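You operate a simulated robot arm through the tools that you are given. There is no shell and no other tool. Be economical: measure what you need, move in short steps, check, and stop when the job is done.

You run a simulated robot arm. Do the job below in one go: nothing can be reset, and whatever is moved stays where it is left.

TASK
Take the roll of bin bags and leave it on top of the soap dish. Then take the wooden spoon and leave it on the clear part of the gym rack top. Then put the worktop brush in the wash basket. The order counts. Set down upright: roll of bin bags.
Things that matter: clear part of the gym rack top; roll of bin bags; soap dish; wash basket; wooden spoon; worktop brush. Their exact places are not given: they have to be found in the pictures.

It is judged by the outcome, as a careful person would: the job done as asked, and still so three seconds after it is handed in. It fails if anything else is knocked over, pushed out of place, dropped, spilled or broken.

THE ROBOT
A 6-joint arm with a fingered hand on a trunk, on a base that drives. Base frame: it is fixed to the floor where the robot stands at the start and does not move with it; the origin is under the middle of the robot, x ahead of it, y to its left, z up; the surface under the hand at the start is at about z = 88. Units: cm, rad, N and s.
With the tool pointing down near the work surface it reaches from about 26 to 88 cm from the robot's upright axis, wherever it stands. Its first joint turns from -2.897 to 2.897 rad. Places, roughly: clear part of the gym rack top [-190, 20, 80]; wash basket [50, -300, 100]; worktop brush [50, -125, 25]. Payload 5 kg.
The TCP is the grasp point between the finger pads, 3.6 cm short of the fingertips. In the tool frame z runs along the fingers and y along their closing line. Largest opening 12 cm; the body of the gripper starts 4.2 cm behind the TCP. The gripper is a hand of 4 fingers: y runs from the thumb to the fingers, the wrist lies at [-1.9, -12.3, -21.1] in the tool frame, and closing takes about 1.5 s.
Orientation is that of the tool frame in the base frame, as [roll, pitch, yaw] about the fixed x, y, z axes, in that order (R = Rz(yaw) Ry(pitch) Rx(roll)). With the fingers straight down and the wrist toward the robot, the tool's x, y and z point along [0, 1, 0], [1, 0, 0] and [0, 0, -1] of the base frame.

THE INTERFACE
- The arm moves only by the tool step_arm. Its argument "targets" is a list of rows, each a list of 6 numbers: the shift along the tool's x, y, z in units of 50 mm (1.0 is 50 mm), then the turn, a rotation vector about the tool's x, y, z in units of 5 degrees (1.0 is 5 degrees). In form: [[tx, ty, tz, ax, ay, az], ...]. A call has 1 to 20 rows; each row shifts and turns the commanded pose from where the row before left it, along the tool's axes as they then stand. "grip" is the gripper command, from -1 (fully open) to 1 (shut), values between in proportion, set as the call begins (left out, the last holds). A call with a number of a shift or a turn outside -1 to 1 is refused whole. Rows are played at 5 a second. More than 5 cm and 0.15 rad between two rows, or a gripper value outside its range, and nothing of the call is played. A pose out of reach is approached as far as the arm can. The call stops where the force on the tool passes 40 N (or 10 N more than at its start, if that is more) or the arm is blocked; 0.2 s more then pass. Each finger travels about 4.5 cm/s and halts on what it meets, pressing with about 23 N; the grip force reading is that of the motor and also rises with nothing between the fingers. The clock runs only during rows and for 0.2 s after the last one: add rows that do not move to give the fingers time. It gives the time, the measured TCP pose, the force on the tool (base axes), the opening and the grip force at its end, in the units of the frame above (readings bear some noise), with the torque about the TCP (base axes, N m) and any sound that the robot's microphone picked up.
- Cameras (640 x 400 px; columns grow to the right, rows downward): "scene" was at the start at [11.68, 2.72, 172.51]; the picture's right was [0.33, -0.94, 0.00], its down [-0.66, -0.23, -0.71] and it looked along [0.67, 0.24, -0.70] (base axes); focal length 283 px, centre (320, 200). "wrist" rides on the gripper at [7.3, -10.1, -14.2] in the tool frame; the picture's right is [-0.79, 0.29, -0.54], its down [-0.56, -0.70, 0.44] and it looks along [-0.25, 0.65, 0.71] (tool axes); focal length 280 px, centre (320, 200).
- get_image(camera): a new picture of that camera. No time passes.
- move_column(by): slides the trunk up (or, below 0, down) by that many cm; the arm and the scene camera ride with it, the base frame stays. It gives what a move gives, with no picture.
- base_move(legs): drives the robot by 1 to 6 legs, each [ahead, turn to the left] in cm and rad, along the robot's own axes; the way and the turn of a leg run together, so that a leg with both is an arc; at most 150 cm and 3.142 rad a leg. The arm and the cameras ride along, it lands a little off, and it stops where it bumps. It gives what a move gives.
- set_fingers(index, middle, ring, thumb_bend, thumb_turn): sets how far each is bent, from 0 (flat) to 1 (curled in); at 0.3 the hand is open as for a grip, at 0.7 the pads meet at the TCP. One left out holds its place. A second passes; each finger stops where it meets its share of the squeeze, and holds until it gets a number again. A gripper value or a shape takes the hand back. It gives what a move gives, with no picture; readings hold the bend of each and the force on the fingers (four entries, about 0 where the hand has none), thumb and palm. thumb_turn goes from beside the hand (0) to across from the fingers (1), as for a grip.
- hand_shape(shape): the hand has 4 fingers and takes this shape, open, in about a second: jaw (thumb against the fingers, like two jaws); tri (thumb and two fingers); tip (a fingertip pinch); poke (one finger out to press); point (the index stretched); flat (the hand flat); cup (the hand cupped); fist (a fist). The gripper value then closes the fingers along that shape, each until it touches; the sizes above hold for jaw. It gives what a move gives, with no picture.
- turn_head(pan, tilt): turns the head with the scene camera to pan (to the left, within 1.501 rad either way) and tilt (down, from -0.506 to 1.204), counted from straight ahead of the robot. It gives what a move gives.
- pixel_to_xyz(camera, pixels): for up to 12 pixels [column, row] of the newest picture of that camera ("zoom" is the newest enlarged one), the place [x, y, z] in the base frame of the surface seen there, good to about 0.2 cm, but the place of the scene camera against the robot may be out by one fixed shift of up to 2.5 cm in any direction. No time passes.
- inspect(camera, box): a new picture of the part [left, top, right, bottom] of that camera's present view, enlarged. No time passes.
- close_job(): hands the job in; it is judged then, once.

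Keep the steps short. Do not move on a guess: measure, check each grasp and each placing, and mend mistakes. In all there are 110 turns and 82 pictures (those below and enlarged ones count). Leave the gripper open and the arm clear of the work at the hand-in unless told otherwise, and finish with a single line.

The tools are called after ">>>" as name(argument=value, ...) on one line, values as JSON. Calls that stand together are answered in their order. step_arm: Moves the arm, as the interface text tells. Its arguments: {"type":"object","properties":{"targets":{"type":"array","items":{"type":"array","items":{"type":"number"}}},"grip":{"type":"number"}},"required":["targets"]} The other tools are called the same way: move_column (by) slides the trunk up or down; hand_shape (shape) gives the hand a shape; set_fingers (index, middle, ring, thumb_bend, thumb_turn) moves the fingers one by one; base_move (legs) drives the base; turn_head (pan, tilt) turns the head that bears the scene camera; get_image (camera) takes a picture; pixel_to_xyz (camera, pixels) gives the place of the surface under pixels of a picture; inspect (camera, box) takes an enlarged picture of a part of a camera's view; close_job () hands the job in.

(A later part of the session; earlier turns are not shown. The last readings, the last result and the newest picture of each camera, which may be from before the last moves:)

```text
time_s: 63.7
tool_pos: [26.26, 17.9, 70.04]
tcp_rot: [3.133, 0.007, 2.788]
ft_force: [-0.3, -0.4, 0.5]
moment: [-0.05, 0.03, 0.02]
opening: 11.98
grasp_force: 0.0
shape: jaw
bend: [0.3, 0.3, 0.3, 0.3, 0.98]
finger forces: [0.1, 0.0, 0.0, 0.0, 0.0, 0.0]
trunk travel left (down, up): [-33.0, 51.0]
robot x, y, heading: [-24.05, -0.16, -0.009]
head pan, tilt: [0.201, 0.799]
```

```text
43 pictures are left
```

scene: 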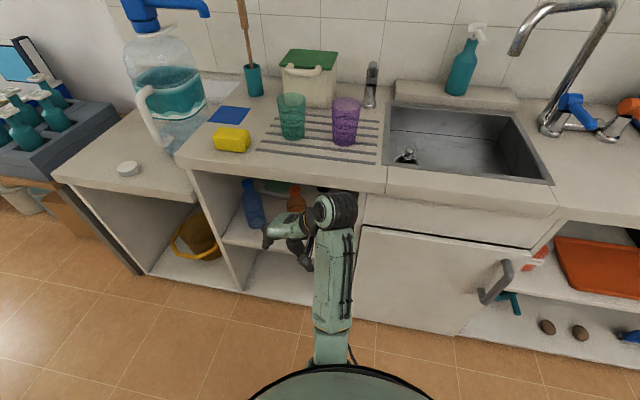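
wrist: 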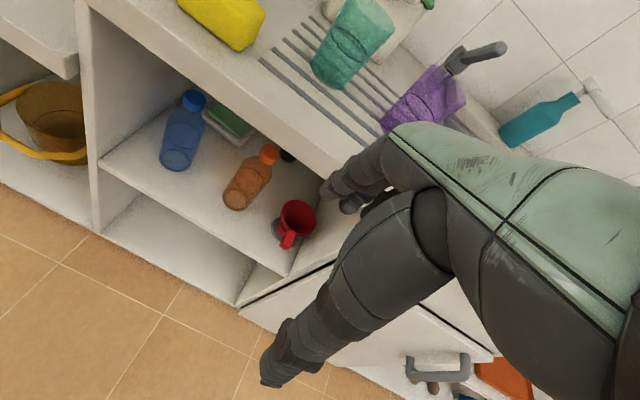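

The yaw is about right. Now I'll tilt the hand forward by 50° and check the wrist view.

>>> step_arm(targets=[[0, 0, 0, 0, -1, 0], [0, 0, 0, 0, -1, 0], [0, 0, 0, 0, -1, 0], [0, 0, 0, 0, -1, 0], [0, 0, 0, 0, -1, 0], [0, 0, 0, 0, -1, 0], [0, 0, 0, 0, -1, 0], [0, 0, 0, 0, -1, 0], [0, 0, 0, 0, -1, 0], [0, 0, 0, 0, -1, 0], [0, 0, 0, 0, 0, 0]])

>>> inspect(camera="scene", box=[160, 120, 460, 320])

>>> get_image(camera="wrist")

```text
time_s: 66.1
tool_pos: [26.32, 18.0, 70.15]
tcp_rot: [3.136, 0.88, 2.783]
ft_force: [-0.3, -1.1, 0.0]
moment: [0.02, 0.01, 0.0]
opening: 11.96
grasp_force: 0.1
shape: jaw
bend: [0.3, 0.3, 0.3, 0.3, 0.98]
finger forces: [0.0, 0.0, 0.0, 0.0, 0.0, 0.0]
trunk travel left (down, up): [-33.0, 51.0]
robot x, y, heading: [-24.1, 0.14, -0.003]
head pan, tilt: [0.201, 0.799]
```

```text
2.00 times, centred on (310, 220) of scene
```

zoom: 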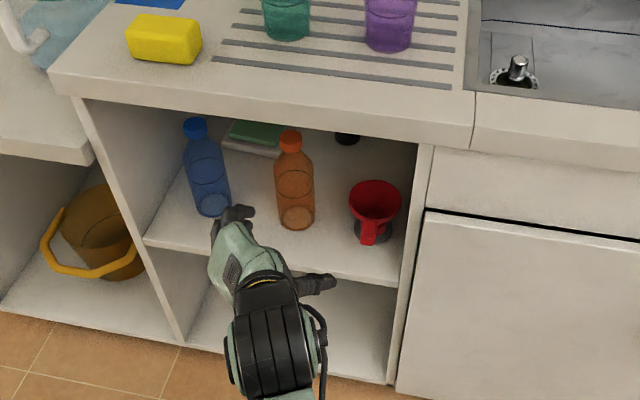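

```text
41 pictures are left
```

wrist: 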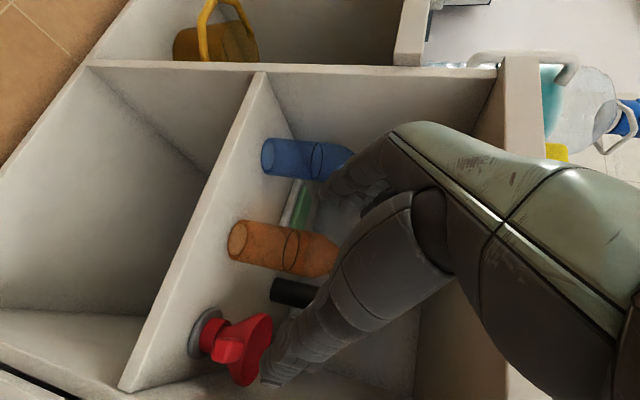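

The hand points forward as planned. To calibrate the scene camera, I'll measure where it sees my fingertips, thumb and wrist.

>>> pixel_to_xyz(camera="zoom", pixels=[[247, 210], [236, 208], [332, 280], [325, 276], [270, 290], [300, 360], [230, 250], [255, 330], [347, 137], [185, 150], [296, 134], [375, 190]])

>>> inspect(camera="scene", box=[250, 210, 340, 270])

```text
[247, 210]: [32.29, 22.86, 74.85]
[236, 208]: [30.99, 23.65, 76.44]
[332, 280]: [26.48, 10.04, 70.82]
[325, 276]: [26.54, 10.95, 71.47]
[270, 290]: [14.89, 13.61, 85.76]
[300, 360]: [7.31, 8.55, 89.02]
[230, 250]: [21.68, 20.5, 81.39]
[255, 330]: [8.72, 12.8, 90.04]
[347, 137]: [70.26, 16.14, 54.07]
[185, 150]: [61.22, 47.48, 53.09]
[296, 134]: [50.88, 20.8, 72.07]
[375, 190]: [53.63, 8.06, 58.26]
```

```text
6.67 times, centred on (295, 240) of scene
```

zoom: 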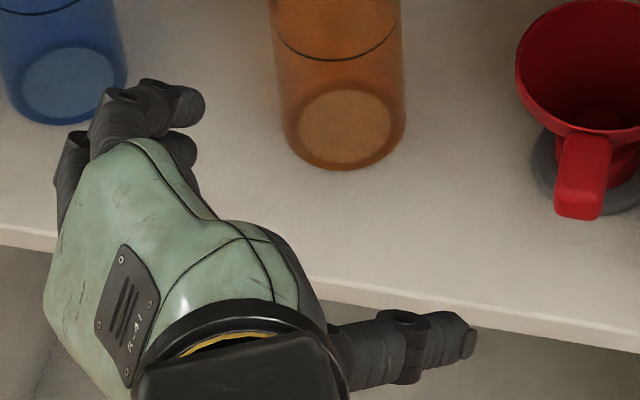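

The camera seems to read about 1.7 cm too high in z. I'll cross-check with the wrist camera, which should have no such shift.

>>> pixel_to_xyz(camera="wrist", pixels=[[273, 288], [292, 281], [292, 292], [292, 303], [234, 240], [268, 157], [262, 350], [205, 340], [300, 205], [310, 185], [330, 255], [290, 90]])

>>> inspect(camera="wrist", box=[180, 120, 400, 400])

```text
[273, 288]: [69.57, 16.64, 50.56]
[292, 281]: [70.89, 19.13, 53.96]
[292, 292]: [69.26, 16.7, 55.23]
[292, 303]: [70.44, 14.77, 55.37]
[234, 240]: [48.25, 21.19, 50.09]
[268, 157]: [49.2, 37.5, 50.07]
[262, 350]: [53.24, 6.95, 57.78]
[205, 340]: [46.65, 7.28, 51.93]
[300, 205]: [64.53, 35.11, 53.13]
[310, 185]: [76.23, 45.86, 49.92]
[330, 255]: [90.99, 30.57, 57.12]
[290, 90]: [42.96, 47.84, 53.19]
```

```text
1.43 times, centred on (290, 260) of wrist
```

zoom: 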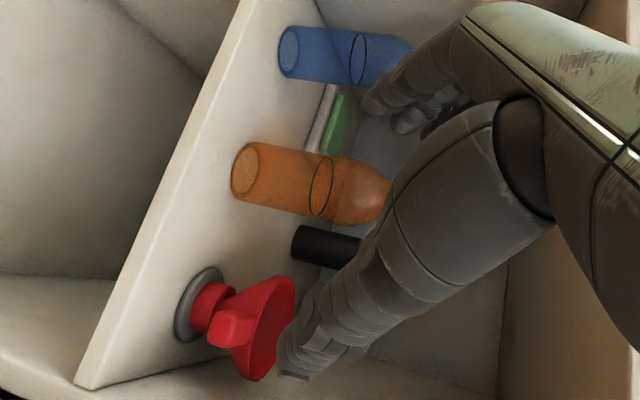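

The wrist camera gives true values: shelf z 50.0, roll centre about (71.7, 17), z 50–60. That makes the scene camera off by about (+0.9, -0.3, +1.6). The wrist camera's bracket hangs below the wrist in this pose and could hit the funnel. I'll flip the hand so the bracket is on top, with the fingers pointing forward-left.

>>> step_arm(targets=[[0, 0, 0, 0, 1, 0], [0, 0, 0, 0, 1, 0], [0, 0, 0, 0, 1, 0], [0, 0, 0, 0, 1, 0], [0, 0, 0, 0, 1, 0], [0, 0, 0, 0, 1, 0], [0, 0, 0, 0, 1, 0], [0, 0, 0, 0, 1, 0], [0, 0, 0, 0, 1, 0], [0, 0, 0, 0, 1, 0], [0, 0, 0, 0, 0, 1], [0, 0, 0, 0, 0, 1], [0, 0, 0, 0, 0, 1], [0, 0, 0, 0, 0, 1], [0, 0, 0, 0, 0, 1], [0, 0, 0, 0, 0, 1], [0, 0, 0, 0, 0, 1], [0, 0, 0, 0, 0, 1], [0, 0, 0, 0, 0, 1], [0, 0, 0, 0, 0, 1]])

>>> step_arm(targets=[[0, 0, 0, 0, 0, 1], [0, 0, 0, 0, 0, 1], [0, 0, 0, 0, 0, 1], [0, 0, 0, 0, 0, 1], [0, 0, 0, 0, 0, 1], [0, 0, 0, 0, 0, 1], [0, 0, 0, 0, 0, 1], [0, 0, 0, 0, 0, 1], [0, 0, 0, 0, 0, 1], [0, 0, 0, 0, 0, 1], [0, 0, 0, 0, 0, 1], [0, 0, 0, 0, 0, 1]])

>>> step_arm(targets=[[0, 0, 0, 0, 1, 0], [0, 0, 0, 0, 1, 0], [0, 0, 0, 0, 1, 0], [0, 0, 0, 0, 1, 0], [0, 0, 0, 0, 1, 0], [0, 0, 0, 0, 1, 0], [0, 0, 0, 0, 1, 0], [0, 0, 0, 0, 1, 0], [0, 0, 0, 0, 1, 0], [0, 0, 0, 0, 1, 0], [0, 0, 0, 0, 1, 0], [0, 0, 0, 0, 1, 0], [0, 0, 0, 0, 0, 0]])

>>> get_image(camera="scene")

```text
time_s: 70.3
tool_pos: [26.5, 18.11, 69.83]
tcp_rot: [3.135, -0.001, 1.915]
ft_force: [0.6, 0.0, 0.7]
moment: [-0.02, -0.01, 0.04]
opening: 12.01
grasp_force: 0.0
shape: jaw
bend: [0.3, 0.3, 0.3, 0.3, 0.98]
finger forces: [0.1, 0.0, 0.0, 0.0, 0.0, 0.0]
trunk travel left (down, up): [-33.0, 51.0]
robot x, y, heading: [-23.91, 0.19, -0.001]
head pan, tilt: [0.201, 0.799]
```

```text
time_s: 72.9
tool_pos: [28.41, 17.4, 65.89]
tcp_rot: [3.135, -0.013, 0.87]
ft_force: [0.0, 0.2, -0.1]
moment: [-0.01, 0.03, -0.02]
opening: 11.98
grasp_force: 0.1
shape: jaw
bend: [0.3, 0.3, 0.3, 0.3, 0.98]
finger forces: [0.1, 0.1, 0.0, 0.0, 0.0, 0.0]
out of reach, approached as far as the arm can: row 9, 10, 11, 12
trunk travel left (down, up): [-33.0, 51.0]
robot x, y, heading: [-23.63, -0.32, -0.005]
head pan, tilt: [0.201, 0.799]
```

```text
time_s: 75.7
tool_pos: [28.5, 17.3, 65.99]
tcp_rot: [3.134, -1.053, 0.876]
ft_force: [-0.4, 0.2, -1.0]
moment: [0.0, 0.01, 0.0]
opening: 11.99
grasp_force: 0.0
shape: jaw
bend: [0.3, 0.3, 0.3, 0.3, 0.98]
finger forces: [0.0, 0.0, 0.1, 0.0, 0.0, 0.0]
trunk travel left (down, up): [-33.0, 51.0]
robot x, y, heading: [-23.78, -0.08, -0.003]
head pan, tilt: [0.201, 0.799]
```

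```text
38 pictures are left
```

scene: 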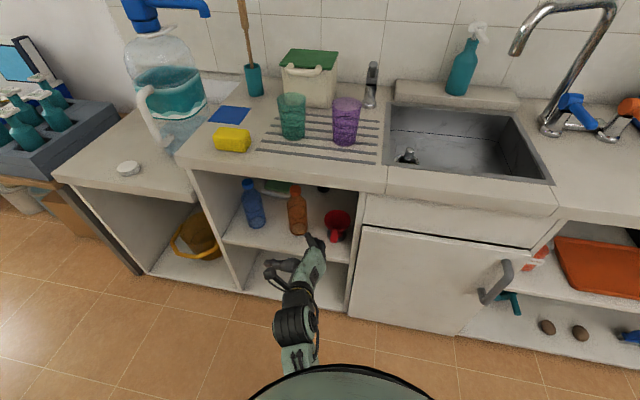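

The pose was reached, with ψ about 50° and a 30° downward tilt. I'll enlarge to see the hand's bulk and the counter lip.

>>> inspect(camera="scene", box=[220, 160, 400, 380])

>>> pixel_to_xyz(camera="scene", pixels=[[290, 174], [290, 178], [290, 181], [370, 186], [370, 189], [370, 192], [268, 264], [312, 238], [295, 320], [285, 345], [310, 265], [312, 290]])

```text
1.82 times, centred on (310, 270) of scene
```

zoom: 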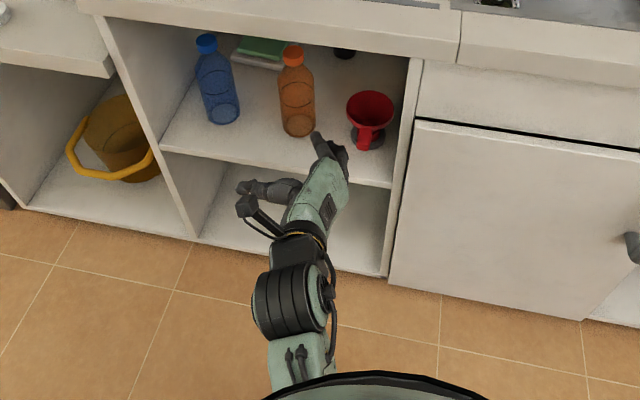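

```text
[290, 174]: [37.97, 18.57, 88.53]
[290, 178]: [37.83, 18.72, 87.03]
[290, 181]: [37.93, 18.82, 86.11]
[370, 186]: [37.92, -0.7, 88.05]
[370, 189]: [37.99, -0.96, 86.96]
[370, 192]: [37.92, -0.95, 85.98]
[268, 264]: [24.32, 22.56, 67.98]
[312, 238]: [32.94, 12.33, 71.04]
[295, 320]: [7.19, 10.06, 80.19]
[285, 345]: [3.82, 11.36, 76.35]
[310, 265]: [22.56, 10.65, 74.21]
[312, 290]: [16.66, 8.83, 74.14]
```

The counter lip bottom is at about z 83.5. I'll narrow the grip to about 8 cm and shift right to y of about 12.8, into the lane over the funnel. Then I'll drive 12 cm forward.

>>> step_arm(targets=[[-0.345, 0.579, -0.597, 0, 0, 0], [0, 0, 0, 0, 0, 0], [0, 0, 0, 0, 0, 0], [0, 0, 0, 0, 0, 0]], grip=-0.33)

>>> base_move(legs=[[12, 0]])

>>> get_image(camera="wrist")

```text
time_s: 76.7
tool_pos: [29.88, 12.64, 66.25]
tcp_rot: [3.139, -1.063, 0.871]
ft_force: [-1.0, 0.2, -0.4]
moment: [0.0, -0.03, 0.01]
opening: 8.02
grasp_force: 0.1
shape: jaw
bend: [0.27, 0.39, 0.36, 0.61, 0.99]
finger forces: [0.0, 0.0, 0.0, 0.0, 0.0, 0.0]
trunk travel left (down, up): [-33.0, 51.0]
robot x, y, heading: [-23.94, -0.14, -0.003]
head pan, tilt: [0.201, 0.799]
```

```text
time_s: 78.0
tool_pos: [41.83, 12.78, 66.24]
tcp_rot: [3.138, -1.063, 0.872]
ft_force: [0.0, -0.1, -0.1]
moment: [0.03, 0.02, -0.02]
opening: 8.04
grasp_force: 0.1
shape: jaw
bend: [0.27, 0.39, 0.36, 0.61, 0.99]
finger forces: [0.1, 0.0, 0.0, 0.0, 0.0, 0.0]
trunk travel left (down, up): [-33.0, 51.0]
robot x, y, heading: [-11.91, -0.19, -0.001]
head pan, tilt: [0.201, 0.799]
```

```text
36 pictures are left
```

wrist: 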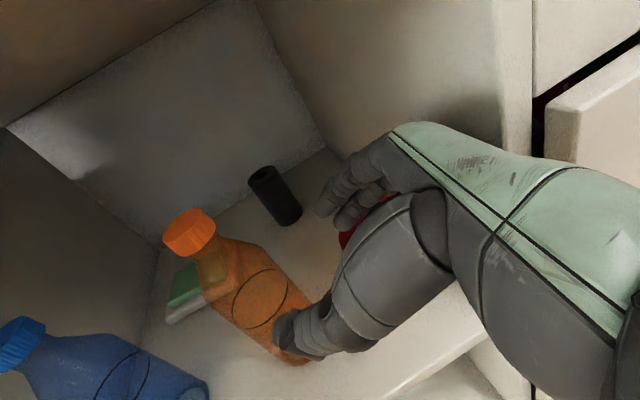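

The wrist camera shows the roll clearly. I'll measure it again along with the bottle cap, the funnel and the ceiling.

>>> pixel_to_xyz(camera="wrist", pixels=[[262, 175], [255, 180], [270, 172], [280, 198], [288, 195], [268, 203], [292, 222], [192, 222], [190, 240], [345, 236], [180, 290], [260, 285]])

```text
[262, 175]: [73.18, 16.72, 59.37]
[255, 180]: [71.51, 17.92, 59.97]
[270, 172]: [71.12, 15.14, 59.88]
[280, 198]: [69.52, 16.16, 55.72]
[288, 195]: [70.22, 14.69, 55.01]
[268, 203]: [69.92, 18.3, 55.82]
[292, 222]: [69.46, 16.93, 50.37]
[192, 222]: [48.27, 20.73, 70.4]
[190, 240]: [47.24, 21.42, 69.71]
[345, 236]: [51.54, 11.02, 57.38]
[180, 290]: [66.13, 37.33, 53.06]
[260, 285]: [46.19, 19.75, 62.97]
```

The roll axis is at about (71.7, 16.6). The orange cap is at about (48.5, 21), a bit closer than I assumed. I'll move slightly right, then in past the bottle.

>>> step_arm(targets=[[0.033, 0.517, 0.06, 0, 0, 0], [0.229, 0.562, 0.412, 0, 0, 0], [0.229, 0.562, 0.412, 0, 0, 0], [0.229, 0.562, 0.412, 0, 0, 0]])

>>> get_image(camera="wrist")

>>> inspect(camera="scene", box=[220, 160, 400, 300])

```text
time_s: 79.0
tool_pos: [54.3, 11.58, 67.11]
tcp_rot: [3.111, -1.066, 0.897]
ft_force: [0.2, -0.2, 0.3]
moment: [0.03, -0.02, 0.01]
opening: 8.02
grasp_force: 0.2
shape: jaw
bend: [0.27, 0.39, 0.36, 0.61, 1.0]
finger forces: [0.0, 0.0, 0.0, 0.0, 0.0, 0.0]
trunk travel left (down, up): [-33.0, 51.0]
robot x, y, heading: [-11.8, 0.17, -0.005]
head pan, tilt: [0.201, 0.799]
```

```text
35 pictures are left
```

wrist: 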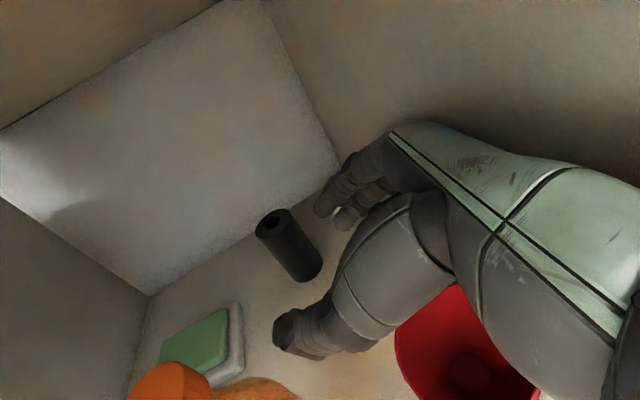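

```text
2.86 times, centred on (310, 230) of scene
```

zoom: 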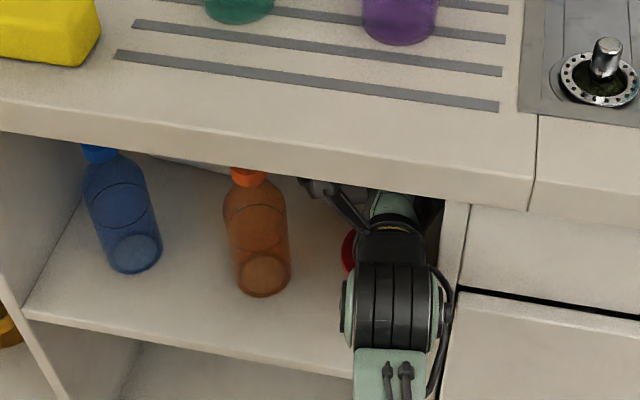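

The hand is past the bottle cleanly. I'll continue at the same height until it is over the roll, moving left to keep the wrist off the right panel.

>>> step_arm(targets=[[0, 0, 0, 0, 0, 0], [0.45, 0.266, 0.81, 0, 0, 0], [0.406, 0.343, 0.73, 0, 0, 0], [0.29, 0.634, 0.522, 0, 0, 0], [0.29, 0.634, 0.522, 0, 0, 0], [0, 0, 0, 0, 0, 0], [0, 0, 0, 0, 0, 0]])

>>> get_image(camera="wrist")

```text
time_s: 80.6
tool_pos: [71.44, 16.98, 66.99]
tcp_rot: [3.117, -1.066, 0.89]
ft_force: [0.2, -0.3, -0.1]
moment: [0.01, 0.0, 0.0]
opening: 8.01
grasp_force: 0.1
shape: jaw
bend: [0.27, 0.39, 0.36, 0.61, 1.0]
finger forces: [0.1, 0.0, 0.1, 0.1, 0.0, 0.0]
trunk travel left (down, up): [-33.0, 51.0]
robot x, y, heading: [-11.91, -0.11, -0.002]
head pan, tilt: [0.201, 0.799]
```

```text
33 pictures are left
```

wrist: 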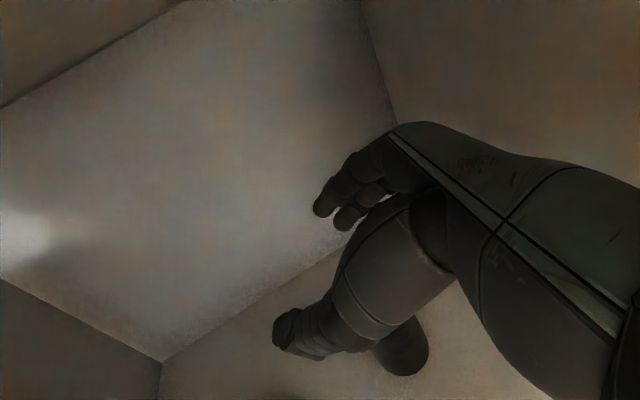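

The roll sits directly under the TCP, since its visible bottom matches my projection. Now I'll go straight down 9.4 cm.

>>> step_arm(targets=[[-0.552, 0.029, 0.296, 0, 0, 0], [-0.552, 0.029, 0.296, 0, 0, 0], [-0.552, 0.029, 0.296, 0, 0, 0], [0, 0, 0, 0, 0, 0]])

>>> get_image(camera="wrist")

```text
time_s: 81.6
tool_pos: [71.78, 16.29, 57.66]
tcp_rot: [3.11, -1.067, 0.897]
ft_force: [-0.4, 0.6, 0.0]
moment: [-0.01, -0.03, 0.01]
opening: 8.03
grasp_force: 0.1
shape: jaw
bend: [0.27, 0.39, 0.36, 0.61, 1.0]
finger forces: [0.1, 0.1, 0.1, 0.0, 0.1, 0.0]
trunk travel left (down, up): [-33.0, 51.0]
robot x, y, heading: [-11.81, 0.04, -0.006]
head pan, tilt: [0.201, 0.799]
```

```text
32 pictures are left
```

wrist: 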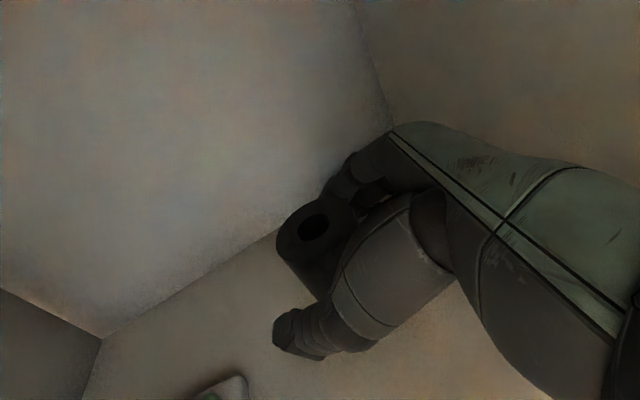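

The roll's top at (313, 231) lies between the thumb and fingers. I'll close the grip.

>>> step_arm(targets=[[0, 0, 0, 0, 0, 0], [0, 0, 0, 0, 0, 0], [0, 0, 0, 0, 0, 0], [0, 0, 0, 0, 0, 0], [0, 0, 0, 0, 0, 0], [0, 0, 0, 0, 0, 0], [0, 0, 0, 0, 0, 0], [0, 0, 0, 0, 0, 0]], grip=0.6)

>>> get_image(camera="wrist")

```text
time_s: 83.4
tool_pos: [71.61, 16.36, 57.64]
tcp_rot: [3.112, -1.065, 0.894]
ft_force: [0.6, 0.5, 0.2]
moment: [-0.01, -0.05, 0.03]
opening: 3.83
grasp_force: 23.2
shape: jaw
bend: [0.73, 0.52, 0.49, 0.74, 1.0]
finger forces: [10.7, 5.2, 2.8, 0.0, 19.0, 0.1]
trunk travel left (down, up): [-33.0, 51.0]
robot x, y, heading: [-11.91, 0.05, 0.002]
head pan, tilt: [0.201, 0.799]
```

```text
31 pictures are left
```

wrist: 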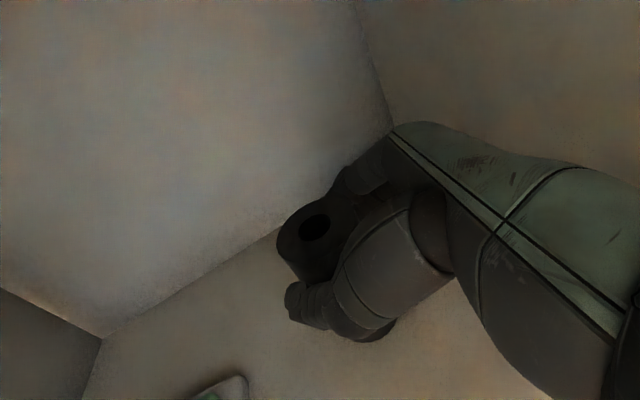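

Grip holds at 23 N with the opening at 3.8. I'll lift 9.3 cm straight up, then go back along the same lane.

>>> step_arm(targets=[[0.552, -0.029, -0.296, 0, 0, 0], [0.552, -0.029, -0.296, 0, 0, 0], [0.552, -0.029, -0.296, 0, 0, 0], [0, 0, 0, 0, 0, 0], [0, 0, 0, 0, 0, 0]])

>>> step_arm(targets=[[-0.29, -0.634, -0.522, 0, 0, 0], [-0.29, -0.634, -0.522, 0, 0, 0], [-0.406, -0.343, -0.73, 0, 0, 0], [-0.45, -0.266, -0.81, 0, 0, 0], [0, 0, 0, 0, 0, 0], [-0.229, -0.562, -0.412, 0, 0, 0], [-0.229, -0.562, -0.412, 0, 0, 0], [-0.229, -0.562, -0.412, 0, 0, 0], [0, 0, 0, 0, 0, 0]])

>>> base_move(legs=[[-13, 0]])

>>> get_image(camera="scene")

```text
time_s: 84.6
tool_pos: [71.13, 16.65, 67.01]
tcp_rot: [3.114, -1.067, 0.893]
ft_force: [-0.6, 0.5, -2.2]
moment: [0.0, 0.01, -0.03]
opening: 3.82
grasp_force: 23.7
shape: jaw
bend: [0.73, 0.52, 0.49, 0.74, 1.0]
finger forces: [10.4, 5.0, 2.8, 0.0, 19.2, 0.0]
trunk travel left (down, up): [-33.0, 51.0]
robot x, y, heading: [-12.14, 0.02, 0.002]
head pan, tilt: [0.201, 0.799]
```

```text
time_s: 86.6
tool_pos: [43.58, 11.48, 66.49]
tcp_rot: [3.113, -1.066, 0.895]
ft_force: [-0.2, -0.7, -1.7]
moment: [-0.01, 0.02, -0.02]
opening: 3.81
grasp_force: 23.3
shape: jaw
bend: [0.74, 0.52, 0.49, 0.74, 1.0]
finger forces: [10.4, 5.0, 2.9, 0.0, 19.2, 0.1]
trunk travel left (down, up): [-33.0, 51.0]
robot x, y, heading: [-12.16, 0.1, -0.009]
head pan, tilt: [0.201, 0.799]
```

```text
time_s: 87.9
tool_pos: [30.31, 11.51, 66.67]
tcp_rot: [3.113, -1.066, 0.893]
ft_force: [-0.6, -0.1, -2.0]
moment: [0.0, 0.01, -0.05]
opening: 3.81
grasp_force: 22.7
shape: jaw
bend: [0.74, 0.52, 0.49, 0.74, 1.0]
finger forces: [10.3, 5.0, 2.9, 0.0, 19.1, 0.0]
trunk travel left (down, up): [-33.0, 51.0]
robot x, y, heading: [-25.26, -0.1, -0.004]
head pan, tilt: [0.201, 0.799]
```

```text
30 pictures are left
```

scene: 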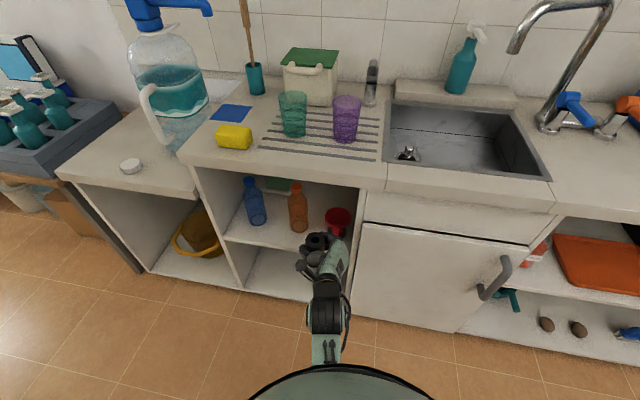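

The roll is held upright and nothing else has moved. The gap between the bottles is too narrow for the hand. So I'll go in by the same right-hand lane and, once behind the bottles, swing the hand left over the soap dish. First I'll drive in 16 cm.

>>> base_move(legs=[[16, 0]])

>>> step_arm(targets=[[0, 0, 0, 0, 0, 0]])

```text
time_s: 89.4
tool_pos: [46.19, 11.42, 66.49]
tcp_rot: [3.116, -1.066, 0.891]
ft_force: [-0.4, -0.6, -1.7]
moment: [0.0, -0.02, 0.0]
opening: 3.8
grasp_force: 22.7
shape: jaw
bend: [0.74, 0.52, 0.49, 0.74, 1.0]
finger forces: [10.3, 5.0, 2.9, 0.1, 19.1, 0.1]
trunk travel left (down, up): [-33.0, 51.0]
robot x, y, heading: [-9.24, -0.22, -0.004]
head pan, tilt: [0.201, 0.799]
```

```text
time_s: 89.8
tool_pos: [46.13, 11.35, 66.55]
tcp_rot: [3.112, -1.066, 0.896]
ft_force: [0.4, 0.2, -1.9]
moment: [0.01, 0.01, 0.0]
opening: 3.84
grasp_force: 23.2
shape: jaw
bend: [0.74, 0.52, 0.49, 0.74, 1.0]
finger forces: [10.3, 5.0, 2.9, 0.1, 19.1, 0.0]
trunk travel left (down, up): [-33.0, 51.0]
robot x, y, heading: [-9.36, -0.02, -0.001]
head pan, tilt: [0.201, 0.799]
```

>>> step_arm(targets=[[0.181, 0.444, 0.326, 0, 0, 0], [0.181, 0.444, 0.326, 0, 0, 0], [0.181, 0.444, 0.326, 0, 0, 0], [0.45, 0.266, 0.81, 0, 0, 0], [0.406, 0.343, 0.73, 0, 0, 0], [0.29, 0.634, 0.522, 0, 0, 0], [0.29, 0.634, 0.522, 0, 0, 0], [0, 0, 0, 0, 0, 0], [0, 0, 0, 0, 0, 0]])

>>> step_arm(targets=[[0.114, -0.29, 0.204, 0.874, 0, -0.486], [0.125, -0.268, 0.226, 0.874, 0, -0.486], [0.136, -0.245, 0.245, 0.874, 0, -0.486], [0.146, -0.219, 0.263, 0.874, 0, -0.486], [0.155, -0.192, 0.279, 0.874, 0, -0.486], [0, 0, 0, 0, 0, 0]])

>>> inspect(camera="scene", box=[220, 160, 400, 300])

>>> get_image(camera="wrist")

```text
time_s: 91.8
tool_pos: [71.96, 16.66, 66.76]
tcp_rot: [3.117, -1.066, 0.891]
ft_force: [-0.3, -0.6, -1.2]
moment: [-0.02, 0.0, 0.01]
opening: 3.8
grasp_force: 22.5
shape: jaw
bend: [0.74, 0.52, 0.49, 0.74, 1.0]
finger forces: [10.4, 5.1, 2.9, 0.0, 19.0, 0.0]
trunk travel left (down, up): [-33.0, 51.0]
robot x, y, heading: [-9.54, -0.41, -0.004]
head pan, tilt: [0.201, 0.799]
```

```text
time_s: 93.2
tool_pos: [69.69, 25.67, 66.66]
tcp_rot: [3.117, -1.061, 1.325]
ft_force: [-0.2, 0.1, -1.2]
moment: [-0.02, 0.0, 0.03]
opening: 3.79
grasp_force: 22.6
shape: jaw
bend: [0.74, 0.52, 0.49, 0.74, 1.0]
finger forces: [9.9, 4.7, 2.8, 0.0, 18.6, 0.0]
trunk travel left (down, up): [-33.0, 51.0]
robot x, y, heading: [-9.46, 0.25, -0.006]
head pan, tilt: [0.201, 0.799]
```

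```text
2.86 times, centred on (310, 230) of scene
```

zoom: 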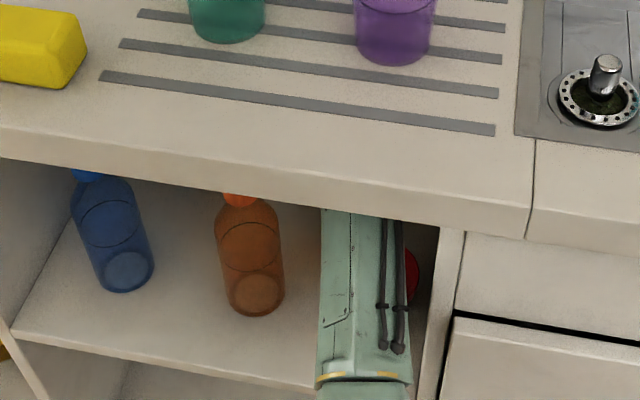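

```text
28 pictures are left
```

wrist: 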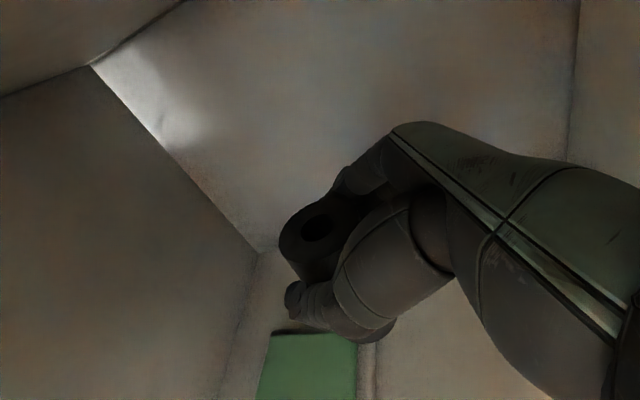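

It is going as planned, and the green dish top shows at (310, 370) in the wrist view. I'll measure it, then finish the swing.

>>> pixel_to_xyz(camera="wrist", pixels=[[276, 340], [352, 342], [310, 370], [264, 395], [354, 395], [366, 380]])

>>> step_arm(targets=[[0.162, -0.164, 0.292, 0.874, 0, -0.486], [0.169, -0.134, 0.304, 0.874, 0, -0.486], [0.174, -0.103, 0.313, 0.874, 0, -0.486], [0.178, -0.072, 0.319, 0.874, 0, -0.486], [0.18, -0.039, 0.324, 0.874, 0, -0.486], [0, 0, 0, 0, 0, 0]])

>>> get_image(camera="wrist")

```text
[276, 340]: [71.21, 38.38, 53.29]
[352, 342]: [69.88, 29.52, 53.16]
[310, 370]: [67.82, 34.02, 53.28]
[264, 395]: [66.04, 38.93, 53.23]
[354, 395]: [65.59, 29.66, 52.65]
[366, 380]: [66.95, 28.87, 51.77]
```

```text
time_s: 94.6
tool_pos: [68.23, 34.75, 66.66]
tcp_rot: [3.118, -1.055, 1.762]
ft_force: [0.3, -0.5, -1.3]
moment: [-0.01, -0.01, 0.0]
opening: 3.79
grasp_force: 23.3
shape: jaw
bend: [0.74, 0.52, 0.49, 0.74, 1.0]
finger forces: [9.9, 4.7, 2.9, 0.1, 18.5, 0.1]
trunk travel left (down, up): [-33.0, 51.0]
robot x, y, heading: [-9.44, -0.17, -0.007]
head pan, tilt: [0.201, 0.799]
```

```text
27 pictures are left
```

wrist: 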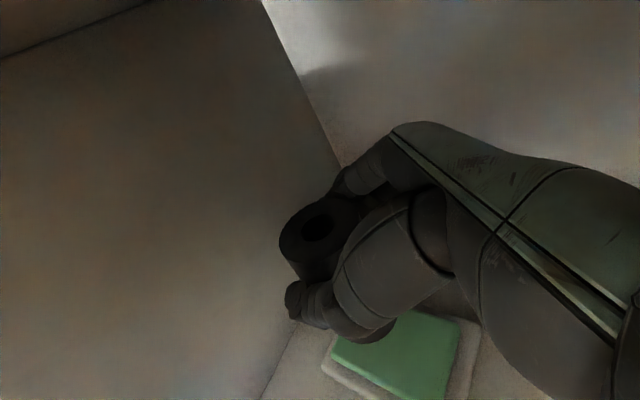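

The dish top is at z 53.25 with its centre at (67.8, 34.1), and the TCP is nearly above it. I'll lower 5 cm, then go gently to contact.

>>> step_arm(targets=[[-0.456, -0.049, 0.211, 0, 0, 0], [-0.456, -0.049, 0.211, 0, 0, 0], [0, 0, 0, 0, 0, 0], [-0.0435, 0, 0.0247, 0, 0, 0], [-0.0435, 0, 0.0247, 0, 0, 0], [0, 0, 0, 0, 0, 0]])

>>> inspect(camera="wrist", box=[240, 170, 520, 400])

```text
time_s: 96.0
tool_pos: [67.68, 34.21, 61.15]
tcp_rot: [3.124, -1.057, 1.758]
ft_force: [0.1, 0.9, -1.3]
moment: [-0.01, -0.02, -0.05]
opening: 3.81
grasp_force: 23.0
shape: jaw
bend: [0.74, 0.52, 0.49, 0.74, 1.0]
finger forces: [9.8, 4.6, 2.8, 0.1, 18.6, 0.0]
trunk travel left (down, up): [-33.0, 51.0]
robot x, y, heading: [-9.11, -0.13, -0.007]
head pan, tilt: [0.201, 0.799]
```

```text
1.74 times, centred on (380, 285) of wrist
```

zoom: 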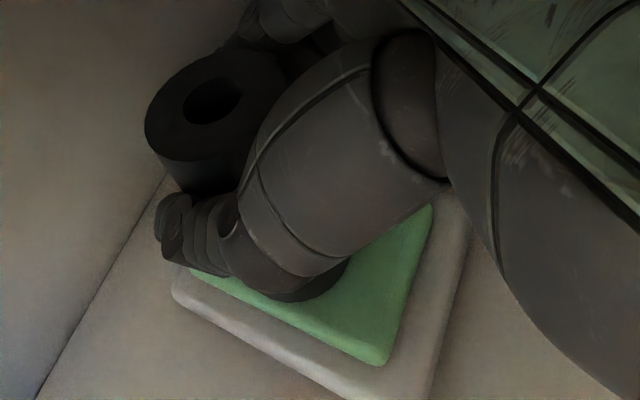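

The roll is just above the green top. I'll lower the last few millimetres, watching the force.

>>> step_arm(targets=[[-0.035, 0, 0.02, 0, 0, 0], [0, 0, 0, 0, 0, 0], [-0.026, 0, 0.015, 0, 0, 0], [0, 0, 0, 0, 0, 0]])

```text
time_s: 97.0
tool_pos: [67.65, 34.36, 60.99]
tcp_rot: [3.117, -1.056, 1.764]
ft_force: [-1.4, -0.5, 3.3]
moment: [0.02, -0.07, -0.02]
opening: 3.81
grasp_force: 23.5
shape: jaw
bend: [0.74, 0.52, 0.49, 0.74, 1.0]
finger forces: [10.2, 4.5, 2.9, 0.1, 19.0, 0.0]
trunk travel left (down, up): [-33.0, 51.0]
robot x, y, heading: [-9.46, -0.31, -0.007]
head pan, tilt: [0.201, 0.799]
```

The force went from -1.3 to +3.3 N, so there is contact. I'll open slowly to about 8 cm.

>>> step_arm(targets=[[0, 0, 0, 0, 0, 0], [0, 0, 0, 0, 0, 0], [0, 0, 0, 0, 0, 0]], grip=0.1)

>>> step_arm(targets=[[0, 0, 0, 0, 0, 0], [0, 0, 0, 0, 0, 0], [0, 0, 0, 0, 0, 0], [0, 0, 0, 0, 0, 0]], grip=-0.33)

>>> inspect(camera="wrist", box=[240, 170, 520, 400])

```text
time_s: 97.8
tool_pos: [67.7, 34.2, 60.84]
tcp_rot: [3.122, -1.056, 1.76]
ft_force: [0.9, 0.4, -0.2]
moment: [0.03, 0.02, 0.02]
opening: 5.38
grasp_force: 0.1
shape: jaw
bend: [0.74, 0.47, 0.44, 0.72, 1.0]
finger forces: [0.1, 0.0, 0.0, 0.1, 0.0, 0.0]
trunk travel left (down, up): [-33.0, 51.0]
robot x, y, heading: [-9.01, -0.43, -0.006]
head pan, tilt: [0.201, 0.799]
```

```text
time_s: 98.8
tool_pos: [67.81, 34.25, 60.92]
tcp_rot: [3.12, -1.056, 1.762]
ft_force: [0.1, -0.1, 0.7]
moment: [-0.01, -0.01, 0.02]
opening: 7.96
grasp_force: 0.2
shape: jaw
bend: [0.27, 0.39, 0.36, 0.62, 1.0]
finger forces: [0.0, 0.0, 0.0, 0.0, 0.0, 0.1]
trunk travel left (down, up): [-33.0, 51.0]
robot x, y, heading: [-9.24, 0.23, -0.008]
head pan, tilt: [0.201, 0.799]
```

```text
1.74 times, centred on (380, 285) of wrist
```

zoom: 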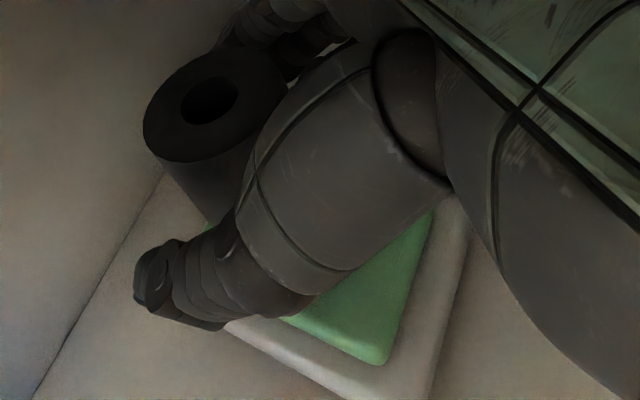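

The roll stands on the dish. I'll open a bit wider, rise 5.8 cm and back out along the reversed swing.

>>> step_arm(targets=[[0, 0, 0, 0, 0, 0], [0.505, 0, -0.287, 0, 0, 0], [0.505, 0, -0.287, 0, 0, 0], [0, 0, 0, 0, 0, 0]], grip=-0.6)

>>> step_arm(targets=[[-0.181, 0.007, -0.325, -0.874, 0, 0.486], [-0.18, 0.039, -0.324, -0.874, 0, 0.486], [-0.178, 0.072, -0.319, -0.874, 0, 0.486], [-0.174, 0.103, -0.313, -0.874, 0, 0.486], [-0.169, 0.134, -0.304, -0.874, 0, 0.486], [-0.162, 0.164, -0.292, -0.874, 0, 0.486], [-0.155, 0.192, -0.279, -0.874, 0, 0.486], [-0.146, 0.219, -0.263, -0.874, 0, 0.486], [-0.136, 0.245, -0.245, -0.874, 0, 0.486], [-0.125, 0.268, -0.226, -0.874, 0, 0.486], [0, 0, 0, 0, 0, 0]])

>>> get_image(camera="wrist")

```text
time_s: 99.8
tool_pos: [67.82, 34.23, 66.49]
tcp_rot: [3.123, -1.056, 1.758]
ft_force: [-0.1, -0.6, -0.4]
moment: [-0.01, -0.03, 0.02]
opening: 9.56
grasp_force: 0.1
shape: jaw
bend: [0.26, 0.34, 0.32, 0.51, 0.99]
finger forces: [0.0, 0.0, 0.0, 0.0, 0.0, 0.1]
trunk travel left (down, up): [-33.0, 51.0]
robot x, y, heading: [-8.91, -0.04, -0.003]
head pan, tilt: [0.201, 0.799]
```

```text
time_s: 102.2
tool_pos: [71.16, 15.91, 66.73]
tcp_rot: [3.114, -1.066, 0.891]
ft_force: [0.4, 0.3, -0.3]
moment: [-0.03, 0.01, -0.02]
opening: 9.55
grasp_force: 0.0
shape: jaw
bend: [0.26, 0.34, 0.32, 0.51, 0.99]
finger forces: [0.0, 0.1, 0.0, 0.0, 0.1, 0.0]
trunk travel left (down, up): [-33.0, 51.0]
robot x, y, heading: [-9.18, 0.0, -0.008]
head pan, tilt: [0.201, 0.799]
```

```text
24 pictures are left
```

wrist: 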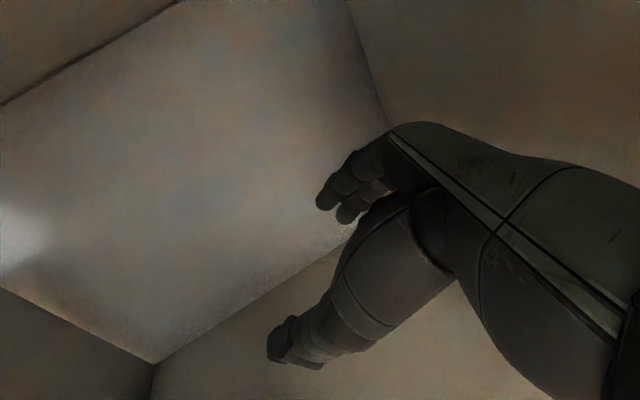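

The hand is clear. I'll narrow the grip, back out by the right lane and drive back.

>>> step_arm(targets=[[0, 0, 0, 0, 0, 0], [0.037, -0.064, 0.067, 0, 0, 0], [-0.29, -0.634, -0.522, 0, 0, 0], [-0.29, -0.634, -0.522, 0, 0, 0], [-0.406, -0.343, -0.73, 0, 0, 0], [-0.45, -0.266, -0.81, 0, 0, 0], [0, 0, 0, 0, 0, 0], [-0.181, -0.444, -0.326, 0, 0, 0], [-0.181, -0.444, -0.326, 0, 0, 0], [-0.181, -0.444, -0.326, 0, 0, 0], [0, 0, 0, 0, 0, 0]], grip=0.1)

>>> base_move(legs=[[-19, 0]])

>>> inspect(camera="scene", box=[170, 140, 410, 300])

```text
time_s: 104.6
tool_pos: [45.57, 11.37, 66.42]
tcp_rot: [3.112, -1.065, 0.896]
ft_force: [-1.3, 12.8, -0.2]
moment: [-0.04, -0.03, -0.57]
opening: 5.44
grasp_force: 0.0
shape: jaw
bend: [0.74, 0.47, 0.44, 0.71, 1.0]
finger forces: [0.0, 0.0, 0.0, 0.0, 0.0, 12.2]
trunk travel left (down, up): [-33.0, 51.0]
robot x, y, heading: [-9.23, -0.12, -0.004]
head pan, tilt: [0.201, 0.799]
```

```text
time_s: 106.2
tool_pos: [26.76, 11.26, 66.39]
tcp_rot: [3.113, -1.067, 0.891]
ft_force: [-1.3, -0.7, -0.8]
moment: [0.0, 0.0, 0.0]
opening: 5.41
grasp_force: 0.0
shape: jaw
bend: [0.74, 0.47, 0.44, 0.71, 1.0]
finger forces: [0.1, 0.1, 0.0, 0.0, 0.1, 0.0]
trunk travel left (down, up): [-33.0, 51.0]
robot x, y, heading: [-28.19, -0.19, -0.002]
head pan, tilt: [0.201, 0.799]
```

```text
2.50 times, centred on (290, 220) of scene
```

zoom: 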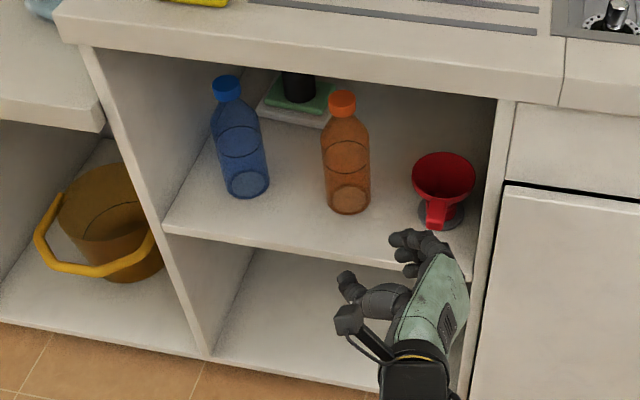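

The roll stands on the dish. The palm brushed the fixed right panel on the way out. I'll check that the funnel, bottles and roll are in place, and measure the wooden spoon too.

>>> pixel_to_xyz(camera="zoom", pixels=[[227, 82], [342, 98], [443, 165], [248, 190], [348, 205], [440, 213], [298, 92], [298, 102]])

>>> move_column(by=40)

>>> turn_head(pan=0.5, tilt=0.6)

>>> inspect(camera="scene", box=[200, 80, 440, 260])

```text
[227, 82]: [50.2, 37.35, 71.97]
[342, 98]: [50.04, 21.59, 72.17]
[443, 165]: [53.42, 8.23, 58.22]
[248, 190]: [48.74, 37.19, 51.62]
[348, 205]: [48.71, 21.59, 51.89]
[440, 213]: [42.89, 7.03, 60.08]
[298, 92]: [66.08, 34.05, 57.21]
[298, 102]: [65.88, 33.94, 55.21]
```

```text
time_s: 110.1
tool_pos: [26.75, 11.16, 106.41]
tcp_rot: [3.115, -1.066, 0.892]
ft_force: [-0.3, 0.1, 0.8]
moment: [0.01, 0.01, -0.02]
opening: 5.42
grasp_force: 0.1
shape: jaw
bend: [0.74, 0.47, 0.44, 0.71, 1.0]
finger forces: [0.1, 0.0, 0.0, 0.0, 0.0, 0.0]
trunk travel left (down, up): [-73.0, 11.0]
robot x, y, heading: [-28.58, -0.24, -0.009]
head pan, tilt: [0.201, 0.799]
```

```text
time_s: 110.9
tool_pos: [26.66, 11.27, 106.4]
tcp_rot: [3.113, -1.066, 0.893]
ft_force: [1.4, -0.5, -0.3]
moment: [0.01, 0.02, -0.02]
opening: 5.43
grasp_force: 0.1
shape: jaw
bend: [0.74, 0.47, 0.44, 0.71, 1.0]
finger forces: [0.0, 0.0, 0.0, 0.1, 0.0, 0.0]
trunk travel left (down, up): [-73.0, 11.0]
robot x, y, heading: [-28.59, 0.13, -0.005]
head pan, tilt: [0.499, 0.6]
```

```text
2.22 times, centred on (320, 170) of scene
```

zoom: 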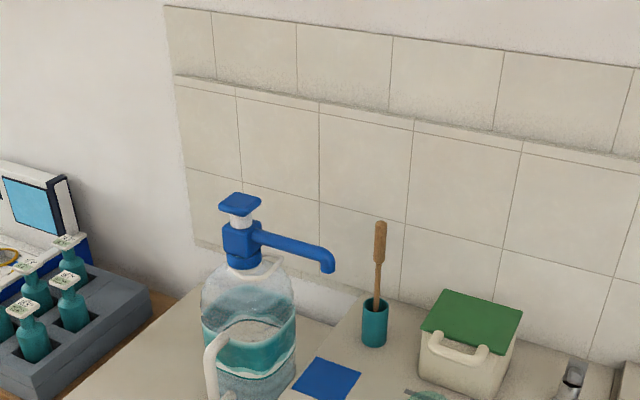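

Everything is in place within measurement error. The spoon stands in the teal cup, so I'll measure it.

>>> pixel_to_xyz(camera="zoom", pixels=[[381, 226], [380, 240], [379, 255], [378, 270], [377, 285], [376, 297], [375, 315], [375, 342], [363, 302], [388, 302], [380, 233], [470, 318]])

>>> step_arm(targets=[[0, 0, 0, 0, -1, 0], [0, 0, 0, 0, -1, 0], [0, 0, 0, 0, -1, 0], [0, 0, 0, 0, -1, 0], [0, 0, 0, 0, -1, 0], [0, 0, 0, 0, -1, 0], [0, 0, 0, 0, -1, 0], [0, 0, 0, 0, -1, 0], [0, 0, 0, 0, -1, 0], [0, 0, 0, 0, -1, 0], [0, 0, 0, 0, -1, 0], [0, 0, 0, 0, -1, 0], [0, 0, 0, 0, 0, 0]], grip=-1)

>>> get_image(camera="wrist")

```text
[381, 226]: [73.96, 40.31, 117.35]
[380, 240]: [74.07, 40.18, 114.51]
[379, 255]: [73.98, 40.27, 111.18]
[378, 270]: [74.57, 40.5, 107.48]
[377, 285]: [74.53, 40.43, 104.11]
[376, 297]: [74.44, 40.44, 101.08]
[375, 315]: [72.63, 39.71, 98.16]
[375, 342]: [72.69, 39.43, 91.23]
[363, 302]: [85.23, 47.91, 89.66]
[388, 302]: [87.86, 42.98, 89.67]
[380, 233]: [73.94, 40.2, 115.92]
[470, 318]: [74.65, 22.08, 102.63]
```

```text
time_s: 113.7
tool_pos: [26.66, 11.3, 106.25]
tcp_rot: [3.129, -0.015, 0.868]
ft_force: [0.7, -0.7, 0.0]
moment: [0.02, -0.02, -0.01]
opening: 11.96
grasp_force: 0.1
shape: jaw
bend: [0.3, 0.3, 0.3, 0.3, 0.98]
finger forces: [0.0, 0.0, 0.1, 0.0, 0.1, 0.0]
trunk travel left (down, up): [-73.0, 11.0]
robot x, y, heading: [-28.19, 0.1, -0.01]
head pan, tilt: [0.499, 0.6]
```

```text
21 pictures are left
```

wrist: 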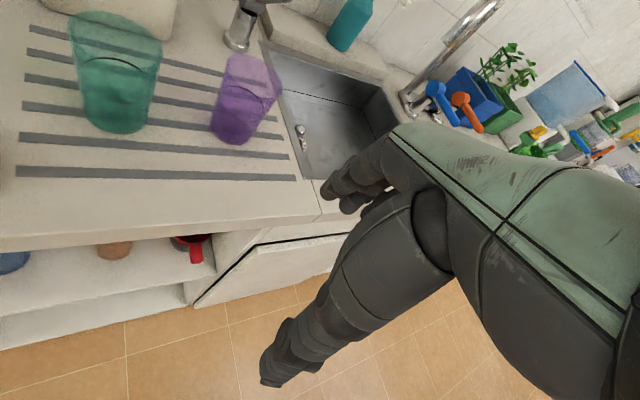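

The spoon is nearly vertical at about (73.5, 40.6) true, with its top at z 116 and the cup rim at about 97.5. I'll check the jug spout for clearance.

>>> pixel_to_xyz(camera="zoom", pixels=[[328, 262], [322, 258], [300, 247], [270, 238], [250, 235], [240, 200], [240, 300], [385, 232], [375, 232], [430, 325], [515, 310], [381, 262]])

```text
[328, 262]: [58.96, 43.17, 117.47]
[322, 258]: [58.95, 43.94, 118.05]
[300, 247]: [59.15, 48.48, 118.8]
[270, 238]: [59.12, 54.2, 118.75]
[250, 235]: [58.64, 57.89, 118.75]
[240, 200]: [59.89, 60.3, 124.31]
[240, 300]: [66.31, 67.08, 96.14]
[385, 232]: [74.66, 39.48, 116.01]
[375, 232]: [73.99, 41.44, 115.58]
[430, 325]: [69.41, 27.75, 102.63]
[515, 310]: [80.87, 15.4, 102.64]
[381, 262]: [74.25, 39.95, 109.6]
```

The spout tip is at about (58, 43, 116), so I'll come from the right-front with the fingers pointing mostly left (ψ about 70°), nearly horizontal. I'll raise the trunk, drive in, and turn the hand.

>>> move_column(by=8)

>>> base_move(legs=[[20, 0]])

>>> step_arm(targets=[[0, 0, 0, 0, 0, -1], [0, 0, 0, 0, 0, -1], [0, 0, 0, 0, 0, -1], [0, 0, 0, 0, 0, -1], [0, 0, 0, 0, 1, 0], [0, 0, 0, 0, 1, 0], [0, 0, 0, 0, 1, 0], [0, 0, 0, 0, 1, 0], [0, 0, 0, 0, 1, 0], [0, 0, 0, 0, 1, 0], [0, 0, 0, 0, 1, 0], [0, 0, 0, 0, 1, 0], [0, 0, 0, 0, 1, 0], [0, 0, 0, 0, 1, 0], [0, 0, 0, 0, 1, 0], [0, 0, 0, 0, 1, 0], [0, 0, 0, 0, 1, 0], [0, 0, 0, 0, 1, 0], [0, 0, 0, 0, 1, 0], [0, 0, 0, 0, 1, 0]], grip=-0.33)

>>> step_arm(targets=[[0, 0, 0, 0, 0, 0]])

```text
time_s: 114.8
tool_pos: [26.71, 11.28, 114.29]
tcp_rot: [3.126, -0.019, 0.867]
ft_force: [-0.3, 0.2, -0.6]
moment: [0.01, 0.0, 0.0]
opening: 11.97
grasp_force: 0.0
shape: jaw
bend: [0.3, 0.3, 0.3, 0.3, 0.98]
finger forces: [0.1, 0.0, 0.2, 0.0, 0.0, 0.0]
trunk travel left (down, up): [-81.0, 3.0]
robot x, y, heading: [-28.03, -0.06, -0.006]
head pan, tilt: [0.499, 0.6]
```

```text
time_s: 116.5
tool_pos: [46.38, 11.55, 114.28]
tcp_rot: [3.127, -0.02, 0.873]
ft_force: [-0.1, -0.3, 0.8]
moment: [-0.01, 0.03, -0.01]
opening: 11.97
grasp_force: 0.0
shape: jaw
bend: [0.3, 0.3, 0.3, 0.3, 0.98]
finger forces: [0.1, 0.0, 0.0, 0.0, 0.0, 0.1]
trunk travel left (down, up): [-81.0, 3.0]
robot x, y, heading: [-8.47, -0.14, -0.002]
head pan, tilt: [0.499, 0.6]
```

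```text
time_s: 120.7
tool_pos: [46.49, 11.48, 114.41]
tcp_rot: [3.022, -1.409, 1.34]
ft_force: [0.1, -1.0, 0.6]
moment: [-0.02, 0.0, -0.01]
opening: 8.01
grasp_force: 0.1
shape: jaw
bend: [0.27, 0.39, 0.36, 0.61, 0.99]
finger forces: [0.1, 0.0, 0.2, 0.1, 0.0, 0.0]
trunk travel left (down, up): [-81.0, 3.0]
robot x, y, heading: [-8.44, -0.46, 0.0]
head pan, tilt: [0.499, 0.6]
```

```text
time_s: 121.1
tool_pos: [46.49, 11.54, 114.38]
tcp_rot: [3.026, -1.41, 1.335]
ft_force: [0.2, -1.3, -0.6]
moment: [-0.03, 0.0, -0.01]
opening: 8.01
grasp_force: 0.2
shape: jaw
bend: [0.27, 0.39, 0.36, 0.61, 0.99]
finger forces: [0.1, 0.1, 0.0, 0.1, 0.1, 0.1]
trunk travel left (down, up): [-81.0, 3.0]
robot x, y, heading: [-8.56, 0.14, -0.007]
head pan, tilt: [0.499, 0.6]
```

The orientation is right. I'll move to a point about 10 cm short of the spoon handle.

>>> step_arm(targets=[[-0.015, 0.507, 0.802, 0, 0, 0], [-0.015, 0.507, 0.802, 0, 0, 0], [-0.015, 0.507, 0.802, 0, 0, 0], [-0.015, 0.507, 0.802, 0, 0, 0], [-0.015, 0.507, 0.802, 0, 0, 0], [-0.015, 0.507, 0.802, 0, 0, 0], [0, 0, 0, 0, 0, 0], [0, 0, 0, 0, 0, 0]])

>>> get_image(camera="wrist")

```text
time_s: 122.9
tool_pos: [68.86, 28.5, 110.27]
tcp_rot: [3.021, -1.409, 1.341]
ft_force: [0.1, 0.0, -0.5]
moment: [0.02, 0.01, 0.02]
opening: 8.0
grasp_force: 0.0
shape: jaw
bend: [0.27, 0.39, 0.36, 0.61, 0.99]
finger forces: [0.1, 0.1, 0.1, 0.0, 0.0, 0.0]
trunk travel left (down, up): [-81.0, 3.0]
robot x, y, heading: [-8.79, -0.1, 0.001]
head pan, tilt: [0.499, 0.6]
```

```text
20 pictures are left
```

wrist: 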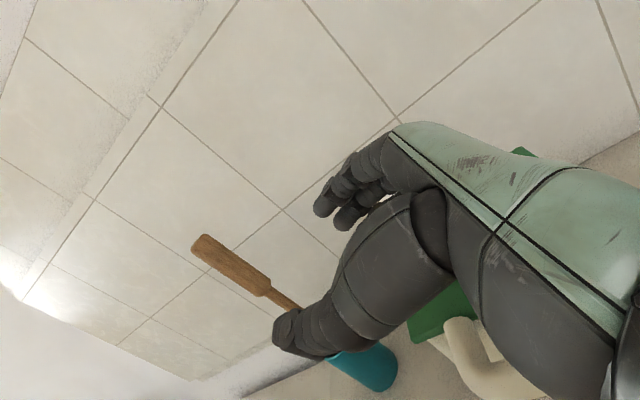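

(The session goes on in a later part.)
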